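You operate a simulated robot arm through the tools that you are given. There is no shell and no other tool. Be economical: measure what you need, move in short steps, check, and stop when the job is done.

You are at the controls of a simulated two-armed robot. One attempt, no reset.

TASK
Wipe up the spill on the island top with the cloth napkin and put it back.

Only the result counts: the job must be done as asked and must still hold three seconds after the hand-in. Knocking over, shifting, dropping, spilling or breaking anything else fails it. Flat cloth is picked up by pressing the open fingertips on it (5 to 10 N) and closing them slowly along it; thin cloth reads only 2 to 8 mm in the jaws.

THE ROBOT
Two 6-joint arms with two-finger parallel grippers on one trunk, on a base that drives. Base frame: it is fixed to the floor where the robot stands at the start and does not move with it; the origin is under the middle of the robot, x ahead of it, y to its left, z up; the surface under the hand at the start is at about z = 0.91. Lengths are in m, angles in rad, forces in N, time in s.
The left shoulder is at the start at [0.08, 0.216, 1.582], the right one opposite. With the tool pointing down near the work surface each hand reaches from about 0.1 to 0.72 m from the robot's upright axis, wherever it stands, measured 20 degrees to its own side. Payload 3.43 kg a hand.
Tool frame (each hand has its own): the origin (TCP) lies between the finger pads and is the grasp point; the fingertips stand 0.03 m ahead of it; z points along the fingers, y is the line along which they close. Largest opening 0.094 m; finger width 0.028, thickness 0.01; the body of the gripper, 0.05 by 0.096 m, starts 0.055 m behind the TCP.
Orientation is told as [roll, pitch, yaw] about the base's x, y, z axes, in that order, counted from this pose: with the fingers straight down and closing along the base's y, the tool's x points along the base's -x, its y along +y and its z along -z.

THE INTERFACE
- The arms move only by the tool send_rows. It takes "left_deltas", "right_deltas" or both (then of equal length, played together; a hand with none holds still); each is a list of rows, each a list of 3 entries, a list of its own where there are three numbers: the shift along the tool's x, y, z in units of 50 mm (1.0 is 50 mm), then the turn, a rotation vector about the tool's x, y, z in units of 4 degrees (1.0 is 4 degrees), then the finger opening in m, from 0 to 0.094. In form: [[[tx, ty, tz], [wx, wy, wz], fingers], ...]. A call has 1 to 20 rows; each row shifts and turns the commanded pose from where the row before left it, along the tool's axes as they then stand. A call with a number of a shift or a turn outside -1 to 1 is refused whole. Each row takes 0.2 s and may step no farther than 0.05 m and 0.15 rad from the row before; otherwise, or with a gripper value out of range, the whole call is refused. A pose out of reach is approached as far as the arm can. The call stops where the force on the tool passes 40 N (or 10 N more than at its start, if that is more) or the arm is blocked; 0.2 s more then pass. Each finger travels about 0.072 m/s and halts on what it meets, pressing with about 42 N; the grip force reading is that of the motor and also rises with nothing between the fingers. The clock runs only during rows and for 0.2 s after the last one: add rows that do not move to give the fingers time. It gives the time, the measured TCP pose, the force on the tool (base axes), the opening and the grip force at its end, in the units of the frame above (readings bear some noise), with the torque about the TCP (base axes, N m) and any sound that the robot's microphone picked up.
- Cameras (640 x 400 px; columns grow to the right, rows downward): "scene" is now at [0.0922, 0.0256, 1.7224]; the picture's right is [0.37, -0.93, 0.00], its down [-0.81, -0.32, -0.49] and it looks along [0.46, 0.18, -0.87] (base axes); focal length 251 px, centre (320, 200). "left" rides on the left gripper at [0.076, -0.014, -0.102] in its tool frame; the picture's right is [0.18, 0.98, 0.00], its down [-0.75, 0.14, -0.64] and it looks along [-0.63, 0.12, 0.77] (tool axes); focal length 243 px, centre (320, 200). "right" rides on the right gripper at [0.076, 0.014, -0.102] in its tool frame; the picture's right is [-0.18, 0.98, 0.00], its down [-0.75, -0.14, -0.64] and it looks along [-0.63, -0.12, 0.77] (tool axes); focal length 243 px, centre (320, 200). There is no depth. A picture from a camera that has moved, and an enlarged one, comes with that camera's place and axes in the base frame and with its lens.
- camera(camera): a new picture of that camera. No time passes.
- move_column(by): slides the trunk up (or, below 0, down) by that many m; the arms and the scene camera ride with it, the base frame stays. It gives what a move gives, with no picture.
- drive_base(legs): drives the robot by 1 to 6 legs, each [ahead, left, turn to the left] in m, m and rad, along the robot's own axes; the way and the turn of a leg run together, so that a leg with both is an arc; at most 1.5 m and 3.142 rad a leg. The arms and the cameras ride along, it lands a little off, and it stops where it bumps. It gives what a move gives.
- head_to(pan, tilt): turns the head with the scene camera to pan (to the left, within 1.501 rad either way) and tilt (down, from -0.506 to 1.204), counted from straight ahead of the robot. It gives what a move gives.
- zoom(camera, box): a new picture of the part [left, top, right, bottom] of that camera's present view, enlarged. No time passes.
- close_job(): hands the job in; it is judged then, once.

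Go step by step. Nothing tells you exact positions but the pictures and the camera data: compare them with the known pose of the tool, close in by small moves and look again before you grip or let go. The budget is 120 turns and 100 pictures, counting those below and the enlarged ones. Unless the task says otherwise, let go and move clear before handing in, and close with one line.

The tools are called after ">>>" as a command line: name --argument value ..., lists and objects as JSON in quotes. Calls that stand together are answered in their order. send_rows: Moves the arms, as the interface text tells. Its arguments: {"type":"object","properties":{"left_deltas":{"type":"array"},"right_deltas":{"type":"array"}},"required":[]} The other tools are called the same way: move_column (by) slides the trunk up or down; drive_base (legs) drives the base; head_to (pan, tilt) turns the head that bears the scene camera; camera (camera) takes a picture; zoom (camera, box) takes an enlarged picture of a part of a camera's view; close_job () hands the job in.

At the start:

```text
t: 0.0
left_tool_pos: [0.2122, 0.2382, 1.0009]
left_ee_rot: [0.0, 0.0, 0.0]
left_wrist_force: [1.3, 1.0, 0.5]
left_torque: [-0.02, 0.03, 0.0]
left_finger_gap: 0.0937
left_gripper_force: 0.0
right_tool_pos: [0.5305, 0.0344, 1.0694]
right_ee_rot: [-0.001, -0.001, 0.002]
right_wrist_force: [-0.8, 0.0, 0.6]
right_torque: [-0.01, 0.01, 0.02]
right_finger_gap: 0.0938
right_gripper_force: 0.2
trunk travel left (down, up): [-0.811, 0.029]
robot x, y, heading: [-0.0016, 0.0014, -0.003]
head pan, tilt: [0.382, 1.056]
```

scene: 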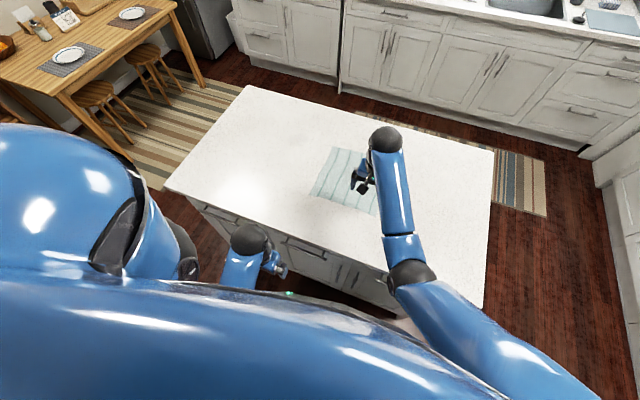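
right: 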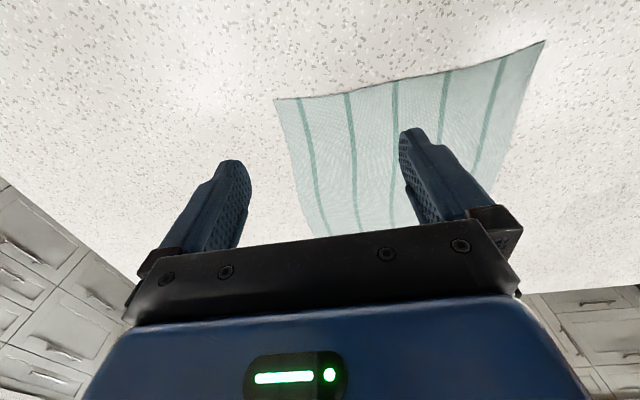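
left: 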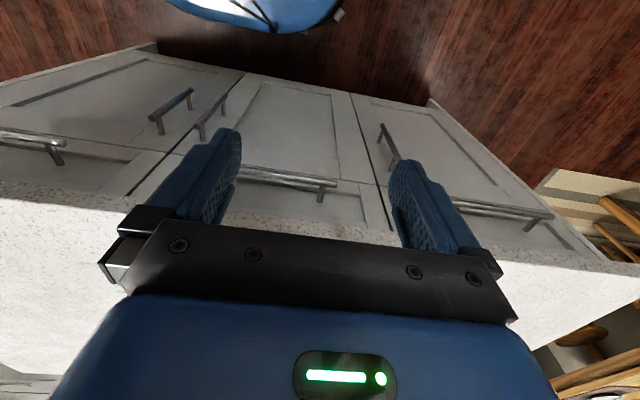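

I see the island with a striped cloth napkin under the right hand; the spill isn't yet obvious. I'll enlarge the island top.

>>> zoom --camera "scene" --box '[160, 80, 340, 230]'

>>> zoom --camera "scene" --box '[300, 110, 500, 310]'

```text
2.67 times, centred on (250, 155) of scene
camera zoom: at [0.0922, 0.0256, 1.7224], right [0.37, -0.93, 0.0], down [-0.81, -0.32, -0.49], along [0.46, 0.18, -0.87], focal length 670 px, centre (507, 320)
```

zoom: 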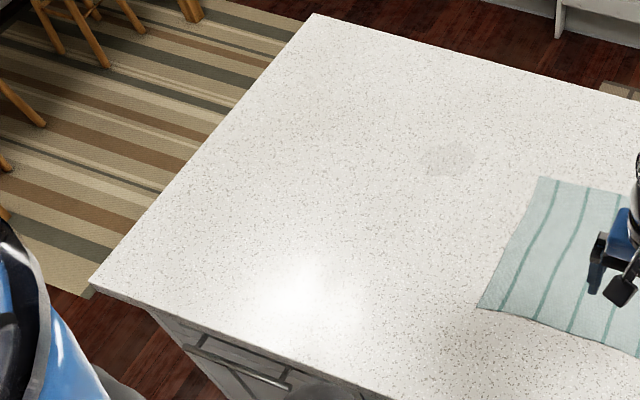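

```text
2.00 times, centred on (400, 210) of scene
camera zoom: at [0.0922, 0.0256, 1.7224], right [0.37, -0.93, 0.0], down [-0.81, -0.32, -0.49], along [0.46, 0.18, -0.87], focal length 502 px, centre (160, 180)
```

zoom: 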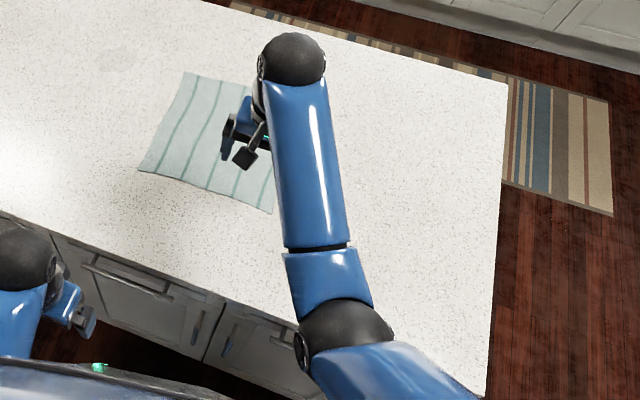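

The spill is a faint grey patch at about (0.76, 0.39). The napkin lies flat at x 0.526–0.783, y −0.018–0.238. I'll first clear the right hand up and away to the right.

>>> send_rows --right_deltas '[[[0, 0, -1], [0, 0, 0], 0.094], [[0, 0, -1], [0, 0, 0], 0.094], [[0, 0, -1], [0, 0, 0], 0.094], [[0.55, -0.8, 0], [0, 0, 0], 0.094], [[0.55, -0.8, 0], [0, 0, 0], 0.094], [[0.55, -0.8, 0], [0, 0, 0], 0.094], [[0.55, -0.8, 0], [0, 0, 0], 0.094], [[0.55, -0.8, 0], [0, 0, 0], 0.094], [[0.55, -0.8, 0], [0, 0, 0], 0.094], [[0.55, -0.8, 0], [0, 0, 0], 0.094]]'

>>> send_rows --left_deltas '[[[0, 0, -1], [0, 0, 0], 0.094], [[0, 0, -1], [0, 0, 0], 0.094]]'

>>> camera --camera "scene"

>>> camera --camera "left"

```text
t: 2.2
left_tool_pos: [0.2113, 0.2377, 1.0007]
left_ee_rot: [0.001, -0.001, 0.0]
left_wrist_force: [-0.2, -0.1, 0.3]
left_torque: [0.02, 0.01, 0.0]
left_finger_gap: 0.0939
left_gripper_force: 0.1
right_tool_pos: [0.4738, -0.1793, 1.0242]
right_ee_rot: [0.0, -0.006, 0.0]
right_wrist_force: [-0.4, -0.4, 0.2]
right_torque: [-0.03, 0.01, 0.01]
right_finger_gap: 0.094
right_gripper_force: 0.0
right hand out of reach, approached as far as the arm can: row 1, 2, 3, 4, 5, 6, 7, 8, 9, 10
trunk travel left (down, up): [-0.811, 0.029]
robot x, y, heading: [0.003, -0.0017, 0.002]
head pan, tilt: [0.382, 1.056]
```

```text
t: 2.8
left_tool_pos: [0.2233, 0.2395, 1.0491]
left_ee_rot: [-0.001, 0.003, 0.0]
left_wrist_force: [0.9, 0.7, -0.7]
left_torque: [-0.01, 0.03, 0.01]
left_finger_gap: 0.0942
left_gripper_force: 0.0
left hand out of reach, approached as far as the arm can: row 1, 2
right_tool_pos: [0.4755, -0.178, 1.0245]
right_ee_rot: [0.0, -0.003, -0.001]
right_wrist_force: [0.1, 0.3, 0.2]
right_torque: [0.06, 0.0, 0.0]
right_finger_gap: 0.0939
right_gripper_force: 0.1
trunk travel left (down, up): [-0.811, 0.029]
robot x, y, heading: [-0.0041, -0.0039, -0.006]
head pan, tilt: [0.382, 1.056]
```

```text
94 pictures are left
camera scene: at [0.0932, 0.0254, 1.7223], right [0.37, -0.93, 0.0], down [-0.81, -0.32, -0.49], along [0.46, 0.18, -0.87], focal length 251 px, centre (320, 200)
```

scene: 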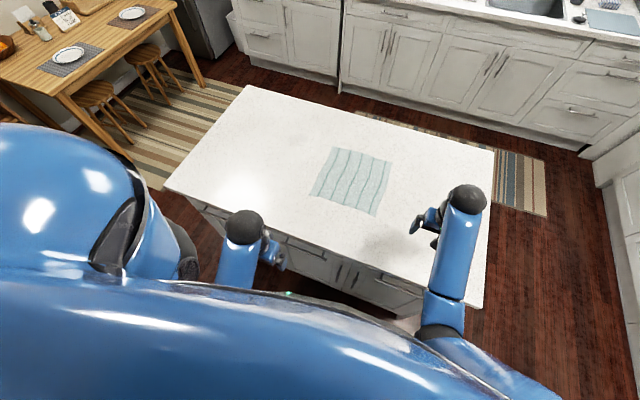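

```text
93 pictures are left
camera left: at [0.1475, 0.2265, 1.1496], right [-0.18, 0.98, 0.0], down [0.75, 0.14, 0.64], along [0.63, 0.12, -0.77], focal length 243 px, centre (320, 200)
```

left: 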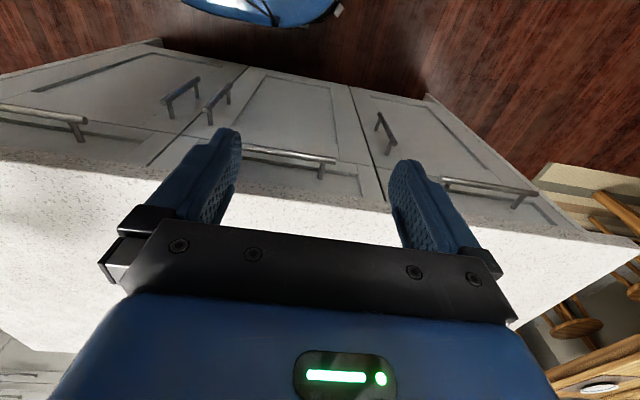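

The napkin is fully visible now. I'll drive ahead a little and left so that the left hand reaches both the spill and the napkin, then look again.

>>> drive_base --legs '[[0.085, 0.2, 0]]'

>>> head_to --pan 0.0 --tilt 0.95

>>> camera --camera "scene"

>>> camera --camera "left"

```text
t: 4.5
left_tool_pos: [0.3027, 0.4373, 1.0491]
left_ee_rot: [0.002, 0.0, -0.004]
left_wrist_force: [-1.1, 0.0, 0.0]
left_torque: [0.02, 0.02, 0.0]
left_finger_gap: 0.0939
left_gripper_force: 0.1
right_tool_pos: [0.5523, 0.0187, 1.0252]
right_ee_rot: [0.003, -0.005, -0.008]
right_wrist_force: [-1.4, 0.0, -0.8]
right_torque: [0.0, -0.04, 0.0]
right_finger_gap: 0.094
right_gripper_force: 0.1
trunk travel left (down, up): [-0.811, 0.029]
robot x, y, heading: [0.0765, 0.2007, -0.006]
head pan, tilt: [0.382, 1.056]
```

```text
t: 5.3
left_tool_pos: [0.3037, 0.4408, 1.047]
left_ee_rot: [-0.003, 0.003, -0.004]
left_wrist_force: [0.8, 0.5, -0.2]
left_torque: [0.02, 0.0, 0.01]
left_finger_gap: 0.0938
left_gripper_force: 0.1
right_tool_pos: [0.5539, 0.0217, 1.0246]
right_ee_rot: [-0.001, -0.003, -0.004]
right_wrist_force: [-0.3, 0.6, -0.8]
right_torque: [0.0, 0.0, 0.02]
right_finger_gap: 0.094
right_gripper_force: 0.0
trunk travel left (down, up): [-0.811, 0.029]
robot x, y, heading: [0.0763, 0.2006, -0.008]
head pan, tilt: [0.0, 0.949]
```

```text
92 pictures are left
camera scene: at [0.1839, 0.2042, 1.7296], right [0.0, -1.0, 0.0], down [-0.81, 0.0, -0.58], along [0.58, 0.0, -0.81], focal length 251 px, centre (320, 200)
```

scene: 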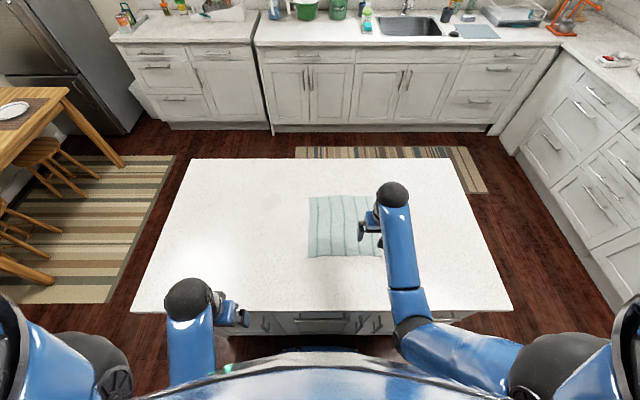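

```text
91 pictures are left
camera left: at [0.2276, 0.4287, 1.1489], right [-0.18, 0.98, 0.0], down [0.75, 0.14, 0.64], along [0.63, 0.11, -0.77], focal length 243 px, centre (320, 200)
```

left: 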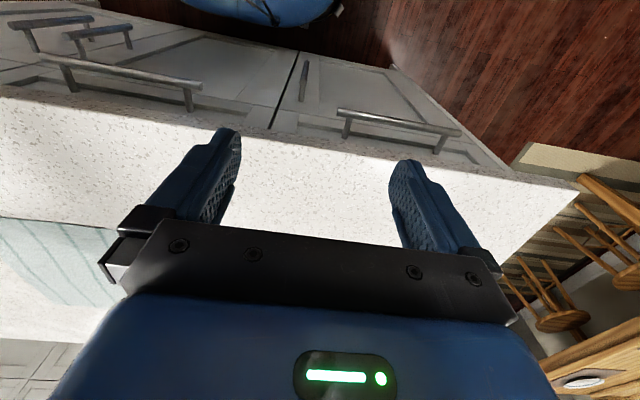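

The robot now stands at (0.076, 0.20) with the spill in front. I'll move the right hand farther off to the right, then zoom on the spill and napkin.

>>> send_rows --right_deltas '[[[0.3, -0.9, 0], [0, 0, 0], 0.094], [[0.3, -0.9, 0], [0, 0, 0], 0.094], [[0.3, -0.9, 0], [0, 0, 0], 0.094], [[0.3, -0.9, 0], [0, 0, 0], 0.094], [[0.3, -0.9, 0], [0, 0, 0], 0.094]]'

>>> zoom --camera "scene" --box '[220, 150, 420, 275]'

```text
t: 6.5
left_tool_pos: [0.3036, 0.4384, 1.0488]
left_ee_rot: [0.002, 0.002, -0.003]
left_wrist_force: [-0.5, -0.7, 0.6]
left_torque: [0.02, 0.01, -0.01]
left_finger_gap: 0.0941
left_gripper_force: 0.1
right_tool_pos: [0.4745, -0.2073, 1.0183]
right_ee_rot: [0.001, -0.004, -0.005]
right_wrist_force: [0.7, -1.0, 0.0]
right_torque: [0.03, -0.04, 0.01]
right_finger_gap: 0.094
right_gripper_force: 0.0
right hand out of reach, approached as far as the arm can: row 2
trunk travel left (down, up): [-0.811, 0.029]
robot x, y, heading: [0.0787, 0.2046, 0.003]
head pan, tilt: [0.0, 0.949]
```

```text
3.20 times, centred on (320, 212) of scene
camera zoom: at [0.1826, 0.1996, 1.7297], right [0.0, -1.0, 0.0], down [-0.81, 0.0, -0.58], along [0.58, 0.0, -0.81], focal length 804 px, centre (320, 160)
```

zoom: 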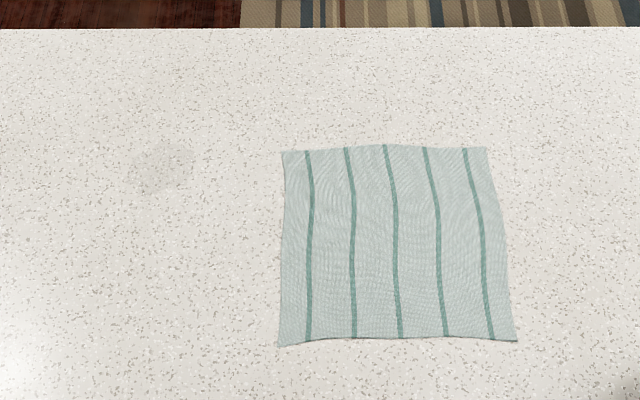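

Napkin corners: (0.78, 0.247), (0.79, −0.01), (0.524, 0.245), (0.529, −0.014). The spill spans x 0.715–0.81, y 0.355–0.44. A turn to the right brings the left shoulder forward for more reach.

>>> drive_base --legs '[[0, 0, -0.4]]'

>>> head_to --pan 0.4 --tilt 0.95

>>> camera --camera "scene"

```text
t: 8.1
left_tool_pos: [0.3785, 0.332, 1.048]
left_ee_rot: [0.0, -0.001, -0.408]
left_wrist_force: [-0.5, -0.8, 0.0]
left_torque: [0.02, -0.02, -0.02]
left_finger_gap: 0.0938
left_gripper_force: 0.1
right_tool_pos: [0.2853, -0.3293, 1.0194]
right_ee_rot: [-0.002, -0.007, -0.406]
right_wrist_force: [0.0, 0.5, 0.3]
right_torque: [-0.02, -0.02, -0.03]
right_finger_gap: 0.0939
right_gripper_force: 0.0
trunk travel left (down, up): [-0.811, 0.029]
robot x, y, heading: [0.0787, 0.2004, -0.409]
head pan, tilt: [0.0, 0.949]
```

```text
t: 9.0
left_tool_pos: [0.3785, 0.3332, 1.0479]
left_ee_rot: [0.002, -0.001, -0.406]
left_wrist_force: [-0.1, -1.1, 1.1]
left_torque: [-0.02, 0.05, 0.0]
left_finger_gap: 0.094
left_gripper_force: 0.1
right_tool_pos: [0.2838, -0.3272, 1.0201]
right_ee_rot: [0.0, -0.006, -0.408]
right_wrist_force: [-0.1, 0.0, 0.5]
right_torque: [-0.02, -0.05, 0.02]
right_finger_gap: 0.0938
right_gripper_force: 0.1
trunk travel left (down, up): [-0.811, 0.029]
robot x, y, heading: [0.0788, 0.1987, -0.409]
head pan, tilt: [0.4, 0.949]
```

```text
89 pictures are left
camera scene: at [0.1799, 0.1895, 1.7298], right [-0.01, -1.0, 0.0], down [-0.81, 0.01, -0.58], along [0.58, 0.0, -0.81], focal length 251 px, centre (320, 200)
```

scene: 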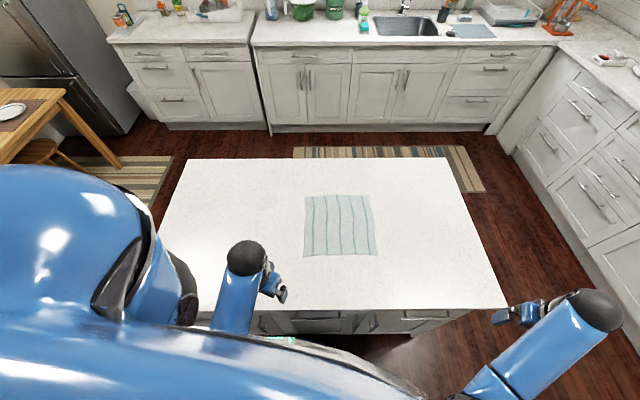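

Clear view and the left hand is free. I'll turn the left hand's yaw back to zero first, closing to a 0.05 m opening.

>>> send_rows --left_deltas '[[[0, 0, 0], [0, 0, -0.97], 0.05], [[0, 0, 0], [0, 0, -0.97], 0.05], [[0, 0, 0], [0, 0, -0.97], 0.05], [[0, 0, 0], [0, 0, -0.97], 0.05], [[0, 0, 0], [0, 0, -0.97], 0.05], [[0, 0, 0], [0, 0, -0.97], 0.05]]'

```text
t: 10.4
left_tool_pos: [0.3783, 0.3321, 1.0478]
left_ee_rot: [-0.002, 0.002, 0.001]
left_wrist_force: [0.1, -0.5, -0.2]
left_torque: [-0.02, 0.0, -0.02]
left_finger_gap: 0.0498
left_gripper_force: 0.1
right_tool_pos: [0.2842, -0.3293, 1.0194]
right_ee_rot: [-0.001, -0.005, -0.406]
right_wrist_force: [0.2, 0.5, 0.1]
right_torque: [0.01, -0.03, 0.01]
right_finger_gap: 0.0942
right_gripper_force: 0.2
trunk travel left (down, up): [-0.811, 0.029]
robot x, y, heading: [0.0803, 0.1977, -0.404]
head pan, tilt: [0.4, 0.949]
```

Yaw is zero. Now I move over the napkin's left edge at about (0.67, 0.212), staying above it.

>>> send_rows --left_deltas '[[[-0.834, -0.343, 0], [0, 0, 0], 0.05], [[-0.834, -0.343, 0], [0, 0, 0], 0.05], [[-0.834, -0.343, 0.2], [0, 0, 0], 0.05], [[-0.834, -0.343, 0.2], [0, 0, 0], 0.05], [[-0.834, -0.343, 0.3], [0, 0, 0], 0.05], [[-0.834, -0.343, 0.3], [0, 0, 0], 0.05], [[-0.834, -0.343, 0.3], [0, 0, 0], 0.05]]'

>>> camera --camera "left"

>>> zoom --camera "scene" --box '[220, 150, 420, 275]'

```text
t: 12.0
left_tool_pos: [0.6633, 0.2138, 0.9507]
left_ee_rot: [0.001, 0.002, 0.0]
left_wrist_force: [-0.4, 0.0, -1.5]
left_torque: [0.03, 0.03, -0.03]
left_finger_gap: 0.0499
left_gripper_force: 0.1
left hand out of reach, approached as far as the arm can: row 1, 2
right_tool_pos: [0.2852, -0.3298, 1.0189]
right_ee_rot: [0.001, -0.003, -0.407]
right_wrist_force: [-0.9, -0.4, 0.1]
right_torque: [-0.01, 0.03, -0.03]
right_finger_gap: 0.0942
right_gripper_force: 0.1
trunk travel left (down, up): [-0.811, 0.029]
robot x, y, heading: [0.0795, 0.2029, -0.407]
head pan, tilt: [0.4, 0.949]
```

```text
88 pictures are left
camera left: at [0.5864, 0.2013, 1.052], right [-0.18, 0.98, 0.0], down [0.75, 0.14, 0.64], along [0.63, 0.12, -0.77], focal length 243 px, centre (320, 200)
```

left: 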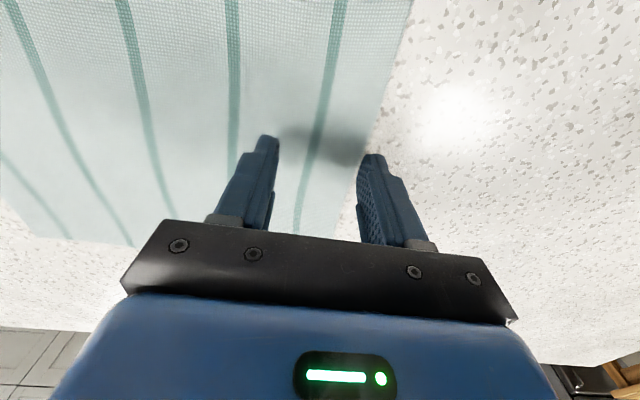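

```text
3.20 times, centred on (320, 212) of scene
camera zoom: at [0.1823, 0.1886, 1.7296], right [-0.01, -1.0, 0.0], down [-0.81, 0.01, -0.58], along [0.58, 0.0, -0.81], focal length 804 px, centre (320, 160)
```

zoom: 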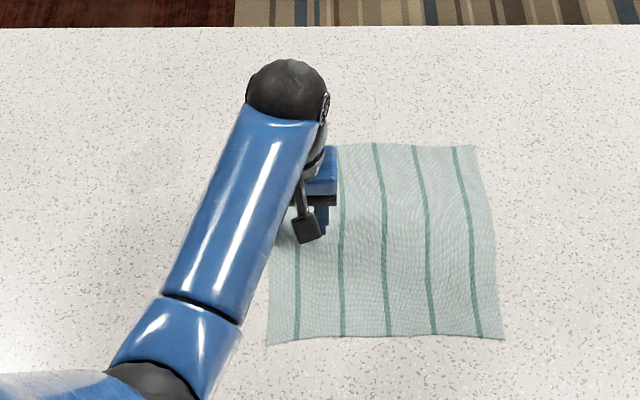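

The outer finger is right at the cloth's edge; I shift 17 mm inward and then go down in small steps, watching the force.

>>> send_rows --left_deltas '[[[0, -0.36, 0], [0, 0, 0], 0.05], [[0, 0, 0.1], [0, 0, 0], 0.05], [[0, 0, 0.06], [0, 0, 0], 0.05]]'

```text
t: 12.8
left_tool_pos: [0.6642, 0.1971, 0.9457]
left_ee_rot: [0.0, 0.001, 0.0]
left_wrist_force: [-0.6, -0.3, 0.3]
left_torque: [0.01, 0.0, -0.02]
left_finger_gap: 0.0501
left_gripper_force: 0.0
right_tool_pos: [0.2857, -0.3286, 1.0189]
right_ee_rot: [0.001, -0.006, -0.406]
right_wrist_force: [0.6, 0.0, 0.2]
right_torque: [0.04, 0.01, 0.01]
right_finger_gap: 0.0939
right_gripper_force: 0.0
trunk travel left (down, up): [-0.811, 0.029]
robot x, y, heading: [0.0824, 0.1991, -0.408]
head pan, tilt: [0.4, 0.949]
```

Not in contact yet; a few more small steps down.

>>> send_rows --left_deltas '[[[0, 0, 0.04], [0, 0, 0], 0.05], [[0, 0, 0.04], [0, 0, 0], 0.05], [[0, 0, 0], [0, 0, 0], 0.05]]'

```text
t: 13.6
left_tool_pos: [0.6614, 0.1972, 0.9418]
left_ee_rot: [-0.001, 0.001, 0.0]
left_wrist_force: [-0.8, -0.1, -0.3]
left_torque: [-0.01, 0.0, 0.02]
left_finger_gap: 0.0501
left_gripper_force: 0.1
right_tool_pos: [0.2842, -0.3281, 1.0191]
right_ee_rot: [0.0, -0.006, -0.407]
right_wrist_force: [0.1, 0.3, 0.3]
right_torque: [0.01, 0.0, 0.0]
right_finger_gap: 0.0939
right_gripper_force: 0.1
trunk travel left (down, up): [-0.811, 0.029]
robot x, y, heading: [0.0772, 0.2041, -0.402]
head pan, tilt: [0.4, 0.949]
```

>>> send_rows --left_deltas '[[[0, 0, 0.03], [0, 0, 0], 0.05], [[0, 0, 0.03], [0, 0, 0], 0.05], [[0, 0, 0], [0, 0, 0], 0.05]]'

```text
t: 14.4
left_tool_pos: [0.6613, 0.1966, 0.9414]
left_ee_rot: [0.0, -0.003, -0.001]
left_wrist_force: [-1.6, 0.4, 12.0]
left_torque: [0.21, 0.09, -0.01]
left_finger_gap: 0.0501
left_gripper_force: 0.1
right_tool_pos: [0.2834, -0.3298, 1.0193]
right_ee_rot: [0.0, -0.004, -0.407]
right_wrist_force: [0.0, 0.6, -0.1]
right_torque: [0.01, -0.02, 0.01]
right_finger_gap: 0.0941
right_gripper_force: 0.1
trunk travel left (down, up): [-0.811, 0.029]
robot x, y, heading: [0.0814, 0.199, -0.403]
head pan, tilt: [0.4, 0.949]
```

In contact at 12 N; I ease off slightly and close slowly along the cloth.

>>> send_rows --left_deltas '[[[0, 0, -0.015], [0, 0, 0], 0.05], [[0, 0, 0], [0, 0, 0], 0.046], [[0, 0, 0], [0, 0, 0], 0.042], [[0, 0, 0], [0, 0, 0], 0.038], [[0, 0, 0], [0, 0, 0], 0.034], [[0, 0, 0], [0, 0, 0], 0.03], [[0, 0, 0], [0, 0, 0], 0.026], [[0, 0, 0], [0, 0, 0], 0.022], [[0, 0, 0], [0, 0, 0], 0.018], [[0, 0, 0], [0, 0, 0], 0.014], [[0, 0, 0], [0, 0, 0], 0.01], [[0, 0, 0], [0, 0, 0], 0.006], [[0, 0, 0], [0, 0, 0], 0.002], [[0, 0, 0], [0, 0, 0], 0.0], [[0, 0, 0], [0, 0, 0], 0.0]]'

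>>> camera --camera "left"

```text
t: 17.6
left_tool_pos: [0.6597, 0.1957, 0.942]
left_ee_rot: [0.001, -0.001, 0.001]
left_wrist_force: [0.1, 1.6, 22.8]
left_torque: [0.08, 0.04, 0.01]
left_finger_gap: 0.0019
left_gripper_force: 37.2
right_tool_pos: [0.2833, -0.3292, 1.0194]
right_ee_rot: [-0.001, -0.007, -0.407]
right_wrist_force: [0.2, 0.7, 0.9]
right_torque: [0.01, -0.03, -0.01]
right_finger_gap: 0.0941
right_gripper_force: 0.0
trunk travel left (down, up): [-0.811, 0.029]
robot x, y, heading: [0.0778, 0.1989, -0.408]
head pan, tilt: [0.4, 0.949]
```

```text
86 pictures are left
camera left: at [0.584, 0.1839, 1.0424], right [-0.18, 0.98, 0.0], down [0.75, 0.14, 0.64], along [0.63, 0.12, -0.77], focal length 243 px, centre (320, 200)
```

left: 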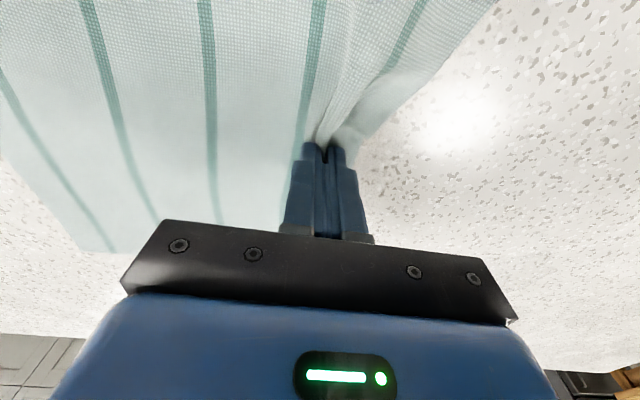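

A fold seems to be held between the fingers. I ease pressure and drag a little toward the spill to test.

>>> send_rows --left_deltas '[[[0, 0, -0.08], [0, 0, 0], 0.0], [[0, 0.4, 0], [0, 0, 0], 0.0], [[0, 0.4, 0], [0, 0, 0], 0.0], [[0, 0.4, 0], [0, 0, 0], 0.0]]'

>>> camera --camera "left"

```text
t: 18.6
left_tool_pos: [0.6616, 0.2565, 0.9424]
left_ee_rot: [0.0, 0.002, -0.002]
left_wrist_force: [0.8, 0.1, -0.3]
left_torque: [0.0, 0.02, -0.02]
left_finger_gap: 0.0019
left_gripper_force: 36.3
right_tool_pos: [0.2863, -0.3283, 1.0187]
right_ee_rot: [0.0, -0.003, -0.407]
right_wrist_force: [-0.5, 0.8, 0.6]
right_torque: [0.01, -0.01, 0.03]
right_finger_gap: 0.0939
right_gripper_force: 0.0
trunk travel left (down, up): [-0.811, 0.029]
robot x, y, heading: [0.0784, 0.2032, -0.408]
head pan, tilt: [0.4, 0.949]
```

```text
85 pictures are left
camera left: at [0.5852, 0.2429, 1.0446], right [-0.18, 0.98, 0.0], down [0.75, 0.14, 0.64], along [0.63, 0.12, -0.77], focal length 243 px, centre (320, 200)
```

left: 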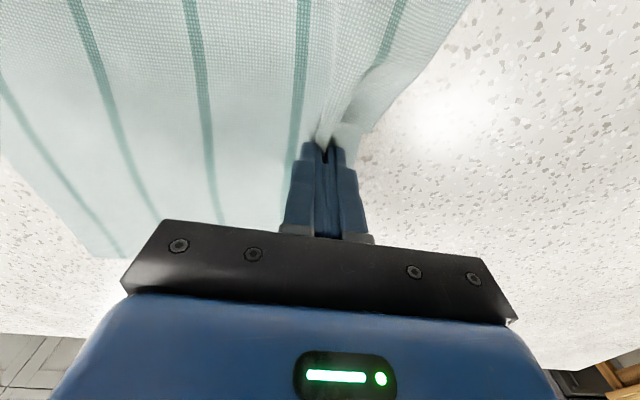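

The cloth follows. I drag it to the spill's near corner and press lightly.

>>> send_rows --left_deltas '[[[-0.35, 0.4, 0], [0, 0, 0], 0.0], [[-0.35, 0.4, 0], [0, 0, 0], 0.0], [[-0.35, 0.4, 0], [0, 0, 0], 0.0], [[-0.35, 0.4, 0], [0, 0, 0], 0.0], [[0, 0, 0.05], [0, 0, 0], 0.0], [[0, 0, 0], [0, 0, 0], 0.0]]'

>>> zoom --camera "scene" --box '[220, 150, 420, 275]'

```text
t: 20.0
left_tool_pos: [0.7324, 0.3386, 0.9419]
left_ee_rot: [0.001, -0.007, 0.0]
left_wrist_force: [2.0, 2.2, 18.9]
left_torque: [0.11, 0.1, -0.05]
left_finger_gap: 0.0021
left_gripper_force: 36.6
right_tool_pos: [0.2831, -0.33, 1.0198]
right_ee_rot: [0.0, -0.005, -0.408]
right_wrist_force: [-0.7, 0.2, -1.2]
right_torque: [0.0, 0.0, -0.02]
right_finger_gap: 0.0941
right_gripper_force: 0.1
trunk travel left (down, up): [-0.811, 0.029]
robot x, y, heading: [0.0812, 0.2016, -0.411]
head pan, tilt: [0.4, 0.949]
```

```text
3.20 times, centred on (320, 212) of scene
camera zoom: at [0.1776, 0.189, 1.7301], right [-0.01, -1.0, 0.0], down [-0.81, 0.01, -0.58], along [0.58, 0.0, -0.81], focal length 804 px, centre (320, 160)
```

zoom: 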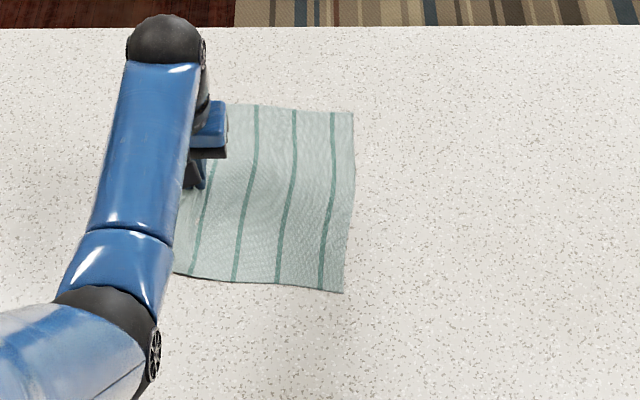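

The napkin trails well. I ease to about 10 N and zigzag in x over the spill, advancing in +y.

>>> send_rows --left_deltas '[[[-0.52, 0.1, -0.02], [0, 0, 0], 0.0], [[-0.52, 0.1, 0], [0, 0, 0], 0.0], [[-0.52, 0.1, 0], [0, 0, 0], 0.0], [[0.62, 0.15, 0], [0, 0, 0], 0.0], [[0.62, 0.15, 0], [0, 0, 0], 0.0], [[0.62, 0.15, 0], [0, 0, 0], 0.0], [[-0.62, 0.15, 0], [0, 0, 0], 0.0], [[-0.62, 0.15, 0], [0, 0, 0], 0.0], [[-0.62, 0.15, 0], [0, 0, 0], 0.0]]'

>>> zoom --camera "scene" --box '[200, 140, 400, 265]'

```text
t: 22.0
left_tool_pos: [0.8119, 0.3969, 0.9418]
left_ee_rot: [-0.001, -0.001, 0.001]
left_wrist_force: [-0.3, 0.8, 0.7]
left_torque: [-0.01, 0.01, -0.04]
left_finger_gap: 0.0019
left_gripper_force: 36.3
right_tool_pos: [0.2854, -0.3292, 1.0201]
right_ee_rot: [-0.002, -0.005, -0.407]
right_wrist_force: [-0.2, -0.6, -0.4]
right_torque: [0.01, 0.01, 0.01]
right_finger_gap: 0.0939
right_gripper_force: 0.1
trunk travel left (down, up): [-0.811, 0.029]
robot x, y, heading: [0.0796, 0.2029, -0.403]
head pan, tilt: [0.4, 0.949]
```

```text
3.20 times, centred on (300, 202) of scene
camera zoom: at [0.181, 0.1897, 1.7297], right [-0.01, -1.0, 0.0], down [-0.81, 0.01, -0.58], along [0.58, 0.0, -0.81], focal length 804 px, centre (384, 192)
```

zoom: 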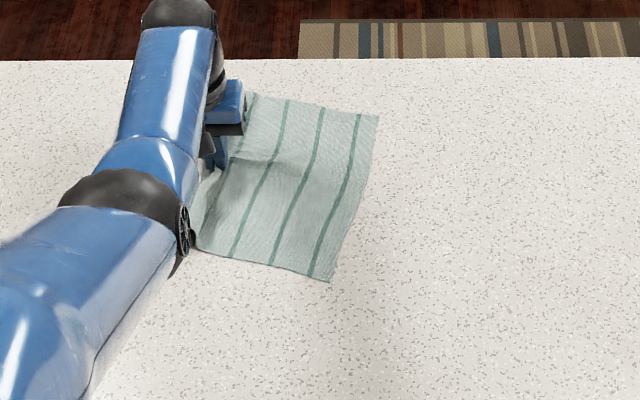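

Force fell to about 1 N, so I press 1 mm more and continue the zigzag toward y ≈ 0.46.

>>> send_rows --left_deltas '[[[0.62, 0.12, 0.02], [0, 0, 0], 0.0], [[0.62, 0.12, 0], [0, 0, 0], 0.0], [[0.62, 0.12, 0], [0, 0, 0], 0.0], [[-0.62, 0.12, 0.01], [0, 0, 0], 0.0], [[-0.62, 0.12, 0], [0, 0, 0], 0.0], [[-0.62, 0.12, 0], [0, 0, 0], 0.0], [[0.62, 0.12, 0], [0, 0, 0], 0.0], [[0.62, 0.12, 0], [0, 0, 0], 0.0], [[0.62, 0.12, 0], [0, 0, 0], 0.0]]'

>>> zoom --camera "scene" --box '[200, 140, 400, 265]'

>>> camera --camera "left"

```text
t: 24.0
left_tool_pos: [0.719, 0.4492, 0.9413]
left_ee_rot: [0.001, -0.002, 0.0]
left_wrist_force: [1.4, -1.5, 14.3]
left_torque: [0.0, -0.07, 0.05]
left_finger_gap: 0.0016
left_gripper_force: 36.6
right_tool_pos: [0.284, -0.3301, 1.0192]
right_ee_rot: [0.0, -0.005, -0.405]
right_wrist_force: [0.7, -0.1, -0.3]
right_torque: [0.0, 0.02, 0.03]
right_finger_gap: 0.0939
right_gripper_force: 0.0
trunk travel left (down, up): [-0.811, 0.029]
robot x, y, heading: [0.079, 0.2022, -0.406]
head pan, tilt: [0.4, 0.949]
```

```text
3.20 times, centred on (300, 202) of scene
camera zoom: at [0.1794, 0.1888, 1.7299], right [-0.01, -1.0, 0.0], down [-0.81, 0.01, -0.58], along [0.58, 0.0, -0.81], focal length 804 px, centre (384, 192)
```

zoom: 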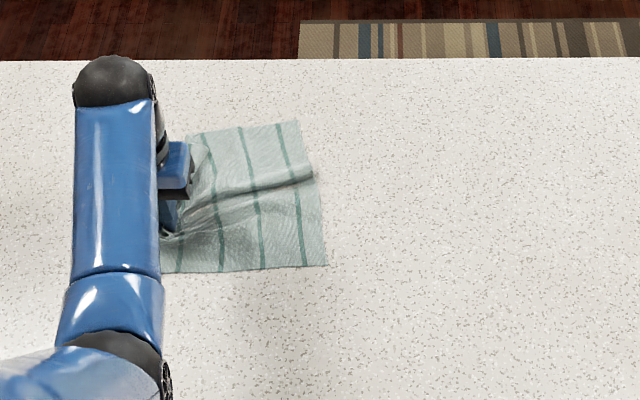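

```text
81 pictures are left
camera left: at [0.6434, 0.4356, 1.0427], right [-0.18, 0.98, 0.0], down [0.75, 0.14, 0.64], along [0.63, 0.12, -0.77], focal length 243 px, centre (320, 200)
```

left: 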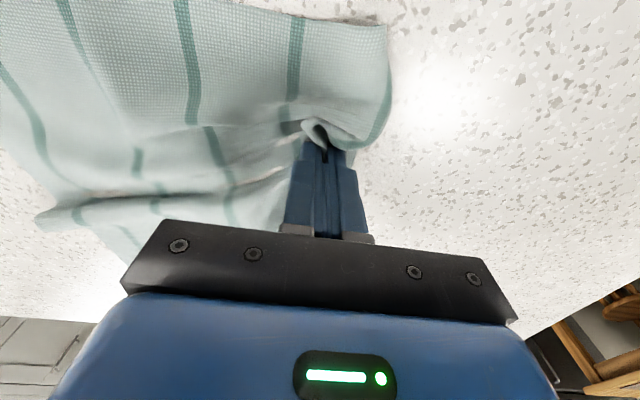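

Cloth has bunched a bit but covered the whole patch. One more sweep, then I lift the napkin and inspect the spot.

>>> send_rows --left_deltas '[[[-0.5, 0.1, 0], [0, 0, 0], 0.0], [[-0.5, 0.1, 0], [0, 0, 0], 0.0], [[-0.5, 0.1, 0], [0, 0, 0], 0.0], [[0.3, 0, -0.5], [0, 0, 0], 0.0], [[0.4, 0, -0.6], [0, 0, 0], 0.0], [[0.4, 0, -0.6], [0, 0, 0], 0.0], [[0.4, 0, -0.4], [0, 0, 0], 0.0], [[0.4, 0, -0.3], [0, 0, 0], 0.0]]'

>>> camera --camera "scene"

>>> camera --camera "left"

```text
t: 25.8
left_tool_pos: [0.6995, 0.4657, 1.0546]
left_ee_rot: [0.001, -0.004, 0.0]
left_wrist_force: [-1.0, -0.5, -0.1]
left_torque: [-0.02, -0.03, 0.02]
left_finger_gap: 0.0016
left_gripper_force: 36.7
left hand out of reach, approached as far as the arm can: row 8
right_tool_pos: [0.2825, -0.3298, 1.0201]
right_ee_rot: [0.001, -0.006, -0.408]
right_wrist_force: [-0.5, 0.3, 0.5]
right_torque: [0.0, -0.02, 0.01]
right_finger_gap: 0.0939
right_gripper_force: 0.2
trunk travel left (down, up): [-0.811, 0.029]
robot x, y, heading: [0.0797, 0.2032, -0.407]
head pan, tilt: [0.4, 0.949]
```

```text
80 pictures are left
camera scene: at [0.179, 0.1896, 1.7298], right [-0.01, -1.0, 0.0], down [-0.81, 0.01, -0.58], along [0.58, 0.0, -0.81], focal length 251 px, centre (320, 200)
```

scene: 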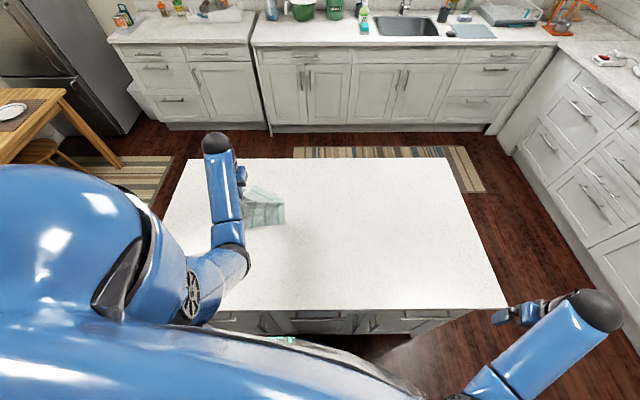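

```text
79 pictures are left
camera left: at [0.6239, 0.4529, 1.1572], right [-0.18, 0.98, 0.0], down [0.75, 0.14, 0.64], along [0.63, 0.12, -0.76], focal length 243 px, centre (320, 200)
```

left: 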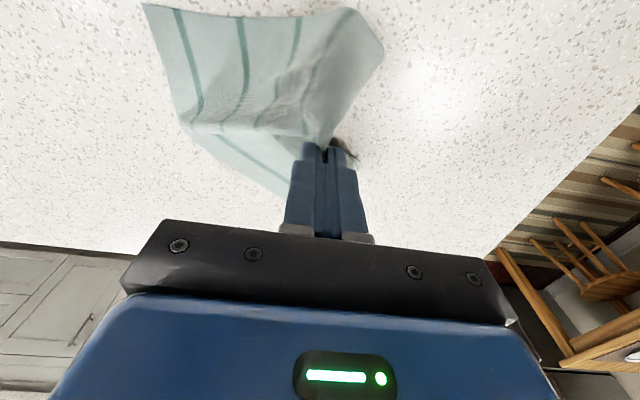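

Lifted. I raise the trunk to its limit and look closely at the wiped spot.

>>> move_column --by 0.028

>>> send_rows --left_deltas '[[[0.2, -0.9, 0], [0, 0, 0], 0.0], [[0.2, -0.9, 0], [0, 0, 0], 0.0], [[0.2, -0.9, 0], [0, 0, 0], 0.0], [[0.0, -0.9, 0], [0, 0, 0], 0.0], [[0.0, -0.9, 0], [0, 0, 0], 0.0]]'

>>> zoom --camera "scene" --box '[180, 140, 380, 265]'

>>> camera --camera "left"

```text
t: 26.5
left_tool_pos: [0.7013, 0.4671, 1.0818]
left_ee_rot: [0.0, -0.003, 0.001]
left_wrist_force: [-0.2, -0.4, -0.8]
left_torque: [-0.01, 0.0, 0.03]
left_finger_gap: 0.0019
left_gripper_force: 36.5
right_tool_pos: [0.2844, -0.3288, 1.0472]
right_ee_rot: [-0.001, -0.005, -0.407]
right_wrist_force: [0.5, 0.6, 0.4]
right_torque: [0.02, 0.0, 0.02]
right_finger_gap: 0.094
right_gripper_force: 0.1
trunk travel left (down, up): [-0.839, 0.001]
robot x, y, heading: [0.0752, 0.1992, -0.406]
head pan, tilt: [0.4, 0.949]
```

```text
t: 27.7
left_tool_pos: [0.6809, 0.242, 1.0686]
left_ee_rot: [0.004, -0.001, 0.0]
left_wrist_force: [0.9, -0.5, -0.1]
left_torque: [0.0, 0.0, -0.02]
left_finger_gap: 0.002
left_gripper_force: 36.6
left hand out of reach, approached as far as the arm can: row 1, 2, 3
right_tool_pos: [0.284, -0.3306, 1.0469]
right_ee_rot: [0.003, -0.004, -0.408]
right_wrist_force: [-0.3, -0.5, 1.0]
right_torque: [0.02, 0.0, 0.0]
right_finger_gap: 0.094
right_gripper_force: 0.1
trunk travel left (down, up): [-0.839, 0.001]
robot x, y, heading: [0.0788, 0.2025, -0.409]
head pan, tilt: [0.4, 0.949]
```

```text
3.20 times, centred on (280, 202) of scene
camera zoom: at [0.1802, 0.187, 1.7577], right [-0.01, -1.0, 0.0], down [-0.81, 0.01, -0.58], along [0.58, 0.0, -0.81], focal length 804 px, centre (448, 192)
```

zoom: 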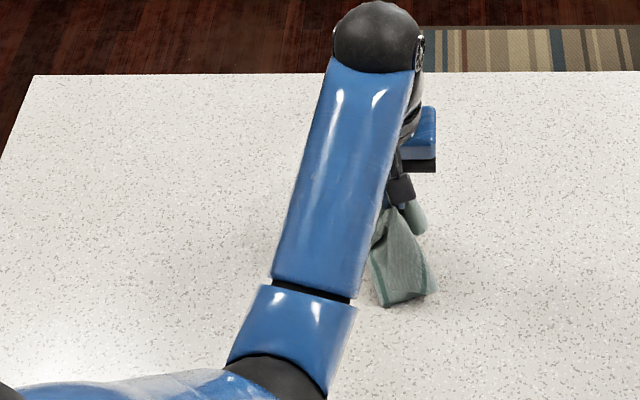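

```text
77 pictures are left
camera left: at [0.6048, 0.2295, 1.1707], right [-0.18, 0.98, 0.0], down [0.75, 0.14, 0.64], along [0.63, 0.12, -0.76], focal length 243 px, centre (320, 200)
```

left: 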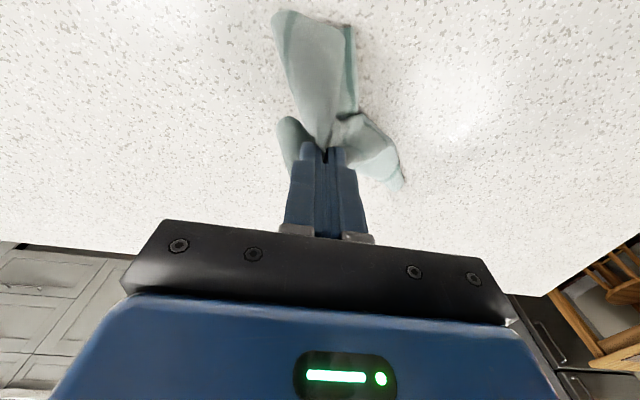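

The napkin hangs from the hand and the spot looks clean, though the arm half covers it. I drive the base about 0.28 m along −y so the hand can lay the napkin from its right side, and check the spot.

>>> drive_base --legs '[[0.109, -0.257, 0]]'

>>> zoom --camera "scene" --box '[130, 140, 330, 265]'

>>> camera --camera "left"

```text
t: 29.7
left_tool_pos: [0.6802, -0.0287, 1.0684]
left_ee_rot: [0.0, -0.003, 0.0]
left_wrist_force: [1.0, 0.5, -0.3]
left_torque: [-0.02, 0.0, 0.01]
left_finger_gap: 0.0021
left_gripper_force: 37.0
right_tool_pos: [0.2836, -0.6035, 1.0492]
right_ee_rot: [-0.005, -0.006, -0.408]
right_wrist_force: [0.2, 0.0, 0.5]
right_torque: [-0.01, 0.02, 0.01]
right_finger_gap: 0.0939
right_gripper_force: 0.1
trunk travel left (down, up): [-0.839, 0.001]
robot x, y, heading: [0.0777, -0.0753, -0.408]
head pan, tilt: [0.4, 0.949]
```

```text
3.20 times, centred on (230, 202) of scene
camera zoom: at [0.1796, -0.0827, 1.7578], right [-0.01, -1.0, 0.0], down [-0.81, 0.0, -0.58], along [0.58, -0.01, -0.81], focal length 804 px, centre (608, 192)
```

zoom: 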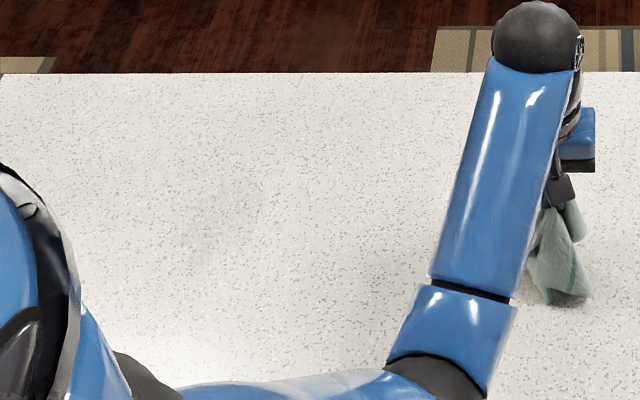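

```text
75 pictures are left
camera left: at [0.6043, -0.0422, 1.1705], right [-0.18, 0.98, 0.0], down [0.75, 0.14, 0.64], along [0.63, 0.12, -0.77], focal length 243 px, centre (320, 200)
```

left: 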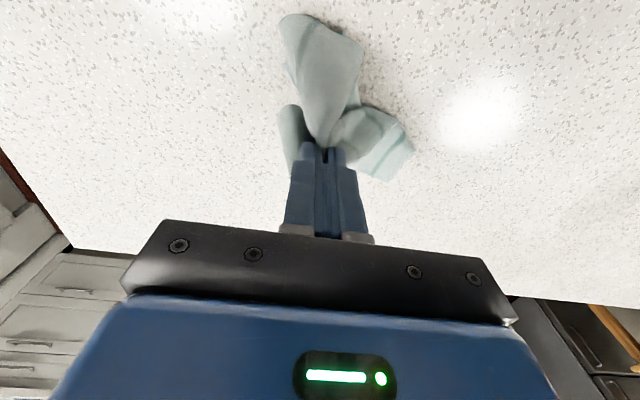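

I take a closer look at the spill spot.

>>> zoom --camera "scene" --box '[160, 175, 240, 225]'

```text
8.00 times, centred on (200, 200) of scene
camera zoom: at [0.1796, -0.0827, 1.7578], right [-0.01, -1.0, 0.0], down [-0.81, 0.0, -0.58], along [0.58, -0.01, -0.81], focal length 2009 px, centre (1280, 200)
```

zoom: 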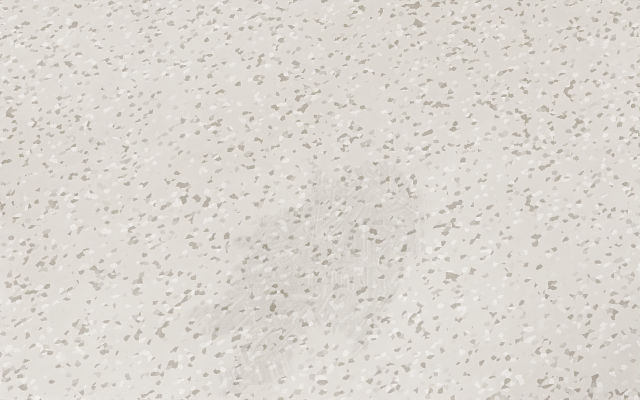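

A faint smear remains at x 0.69–0.815, y 0.34–0.46. It needs more rubbing, so I drive back.

>>> drive_base --legs '[[-0.109, 0.257, 0]]'

>>> send_rows --left_deltas '[[[-0.2, 0.8, 0], [0, 0, 0], 0.0], [[-0.2, 0.8, 0.2], [0, 0, 0], 0.0], [[0, 0.2, 0.8], [0, 0, 0], 0.0], [[0, 0.0, 0.8], [0, 0, 0], 0.0], [[0, 0.0, 0.3], [0, 0, 0], 0.0]]'

>>> camera --camera "left"

```text
t: 31.6
left_tool_pos: [0.6797, 0.2472, 1.0698]
left_ee_rot: [0.004, -0.001, 0.0]
left_wrist_force: [-0.5, 0.2, -0.3]
left_torque: [0.05, -0.01, -0.03]
left_finger_gap: 0.0023
left_gripper_force: 36.3
right_tool_pos: [0.2816, -0.3272, 1.0458]
right_ee_rot: [0.002, -0.002, -0.406]
right_wrist_force: [0.4, -0.6, 0.5]
right_torque: [0.04, 0.01, 0.02]
right_finger_gap: 0.0938
right_gripper_force: 0.1
trunk travel left (down, up): [-0.839, 0.001]
robot x, y, heading: [0.0785, 0.2057, -0.406]
head pan, tilt: [0.4, 0.949]
```

```text
t: 32.9
left_tool_pos: [0.7, 0.3392, 0.9627]
left_ee_rot: [0.001, -0.001, -0.001]
left_wrist_force: [0.3, -0.2, -0.3]
left_torque: [0.01, -0.01, 0.03]
left_finger_gap: 0.0019
left_gripper_force: 36.7
right_tool_pos: [0.283, -0.3242, 1.0471]
right_ee_rot: [0.0, -0.003, -0.406]
right_wrist_force: [-0.6, -0.8, -0.5]
right_torque: [0.01, 0.01, 0.03]
right_finger_gap: 0.094
right_gripper_force: 0.1
trunk travel left (down, up): [-0.839, 0.001]
robot x, y, heading: [0.0764, 0.2056, -0.406]
head pan, tilt: [0.4, 0.949]
```

```text
73 pictures are left
camera left: at [0.6231, 0.3263, 1.0649], right [-0.18, 0.98, 0.0], down [0.75, 0.14, 0.64], along [0.63, 0.12, -0.77], focal length 243 px, centre (320, 200)
```

left: 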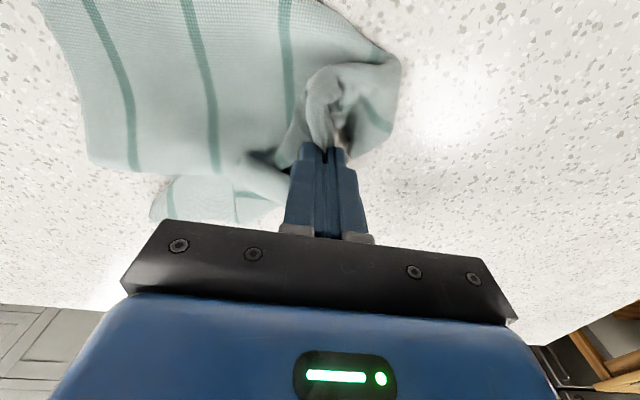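

I lower until it presses lightly and then raster with dense y-strokes.

>>> send_rows --left_deltas '[[[0, 0, 0.3], [0, 0, 0], 0.0], [[0, 0, 0.12], [0, 0, 0], 0.0], [[0, 0, 0.04], [0, 0, 0], 0.0]]'

```text
t: 33.6
left_tool_pos: [0.6995, 0.3394, 0.9434]
left_ee_rot: [0.001, -0.008, 0.0]
left_wrist_force: [0.3, 1.1, 8.9]
left_torque: [0.07, -0.01, 0.0]
left_finger_gap: 0.0016
left_gripper_force: 36.2
right_tool_pos: [0.2823, -0.325, 1.048]
right_ee_rot: [0.0, -0.004, -0.407]
right_wrist_force: [-0.4, 0.1, -0.1]
right_torque: [-0.05, 0.01, -0.02]
right_finger_gap: 0.0939
right_gripper_force: 0.1
trunk travel left (down, up): [-0.839, 0.001]
robot x, y, heading: [0.0816, 0.2035, -0.407]
head pan, tilt: [0.4, 0.949]
```

>>> send_rows --left_deltas '[[[0, 0.8, 0.02], [0, 0, 0], 0.0], [[0, 0.8, 0], [0, 0, 0], 0.0], [[0, 0.8, 0], [0, 0, 0], 0.0], [[-0.3, 0, 0], [0, 0, 0], 0.0], [[0, -0.8, 0], [0, 0, 0], 0.0], [[0, -0.8, 0], [0, 0, 0], 0.0], [[0, -0.8, 0], [0, 0, 0], 0.0], [[-0.3, 0, 0], [0, 0, 0], 0.0], [[0, 0.8, 0], [0, 0, 0], 0.0], [[0, 0.8, 0], [0, 0, 0], 0.0], [[0, 0.8, 0], [0, 0, 0], 0.0]]'

>>> camera --camera "left"

```text
t: 36.0
left_tool_pos: [0.7299, 0.4617, 0.9428]
left_ee_rot: [0.002, -0.008, -0.001]
left_wrist_force: [-0.7, -7.9, 25.4]
left_torque: [-0.22, -0.05, 0.0]
left_finger_gap: 0.002
left_gripper_force: 36.7
right_tool_pos: [0.2794, -0.325, 1.047]
right_ee_rot: [0.0, -0.005, -0.407]
right_wrist_force: [0.0, 0.7, 0.0]
right_torque: [0.0, -0.01, -0.02]
right_finger_gap: 0.094
right_gripper_force: 0.1
trunk travel left (down, up): [-0.839, 0.001]
robot x, y, heading: [0.0734, 0.2035, -0.408]
head pan, tilt: [0.4, 0.949]
```

```text
72 pictures are left
camera left: at [0.6535, 0.4472, 1.0431], right [-0.18, 0.98, 0.0], down [0.75, 0.14, 0.65], along [0.64, 0.12, -0.76], focal length 243 px, centre (320, 200)
```

left: 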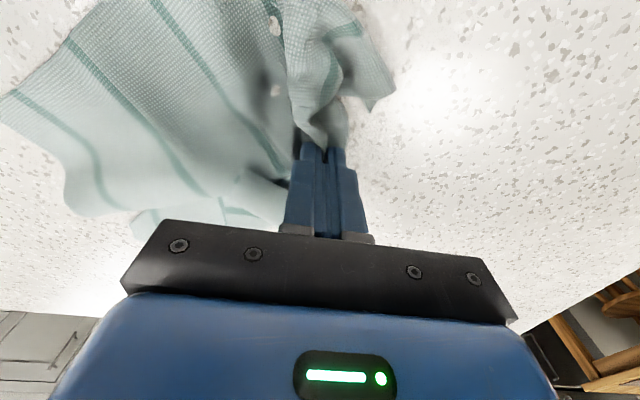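

Good friction under the pad. I ease by 1 mm and carry on the raster toward larger x.

>>> send_rows --left_deltas '[[[-0.32, 0, -0.02], [0, 0, 0], 0.0], [[0, -0.8, 0], [0, 0, 0], 0.0], [[0, -0.8, 0], [0, 0, 0], 0.0], [[0, -0.8, 0], [0, 0, 0], 0.0], [[-0.32, 0, 0], [0, 0, 0], 0.0], [[0, 0.8, 0], [0, 0, 0], 0.0], [[0, 0.8, 0], [0, 0, 0], 0.0], [[0, 0.8, 0], [0, 0, 0], 0.0], [[-0.32, 0, 0], [0, 0, 0], 0.0], [[0, -0.8, 0], [0, 0, 0], 0.0], [[0, -0.8, 0], [0, 0, 0], 0.0], [[0, -0.8, 0], [0, 0, 0], 0.0], [[-0.32, 0, 0], [0, 0, 0], 0.0], [[0, 0.8, 0], [0, 0, 0], 0.0], [[0, 0.8, 0], [0, 0, 0], 0.0], [[0, 0.8, 0], [0, 0, 0], 0.0], [[-0.2, 0, 0], [0, 0, 0], 0.0], [[0, -0.8, 0], [0, 0, 0], 0.0], [[0, -0.8, 0], [0, 0, 0], 0.0], [[0, -0.8, 0], [0, 0, 0], 0.0]]'

>>> camera --camera "left"

>>> zoom --camera "scene" --box '[200, 140, 400, 265]'

```text
t: 40.2
left_tool_pos: [0.8053, 0.3396, 0.9418]
left_ee_rot: [0.003, -0.006, 0.0]
left_wrist_force: [-2.2, 2.3, 14.7]
left_torque: [0.11, 0.02, -0.05]
left_finger_gap: 0.0017
left_gripper_force: 36.8
right_tool_pos: [0.2819, -0.3259, 1.0469]
right_ee_rot: [0.003, -0.005, -0.408]
right_wrist_force: [-0.2, 1.1, 0.0]
right_torque: [0.0, 0.0, -0.04]
right_finger_gap: 0.0939
right_gripper_force: 0.1
trunk travel left (down, up): [-0.839, 0.001]
robot x, y, heading: [0.0794, 0.2013, -0.402]
head pan, tilt: [0.4, 0.949]
```

```text
71 pictures are left
camera left: at [0.7286, 0.3256, 1.0433], right [-0.18, 0.98, 0.0], down [0.75, 0.14, 0.65], along [0.63, 0.12, -0.76], focal length 243 px, centre (320, 200)
```

left: 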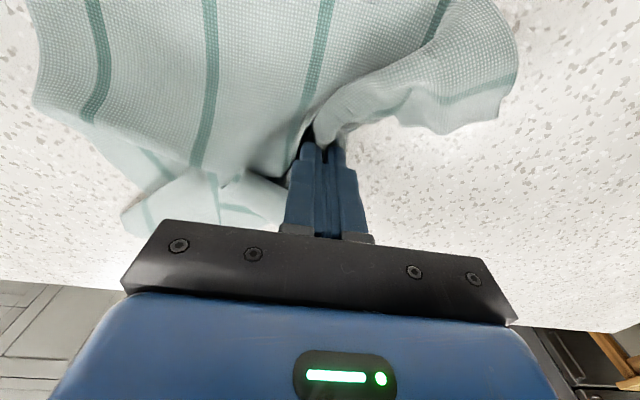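

```text
3.20 times, centred on (300, 202) of scene
camera zoom: at [0.1756, 0.1923, 1.758], right [-0.01, -1.0, 0.0], down [-0.81, 0.01, -0.58], along [0.58, 0.0, -0.81], focal length 804 px, centre (384, 192)
```

zoom: 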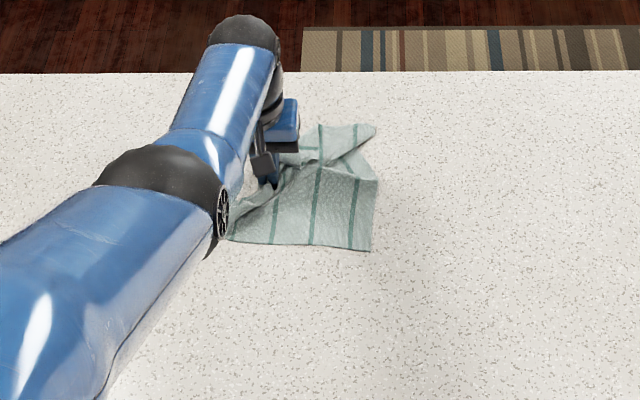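

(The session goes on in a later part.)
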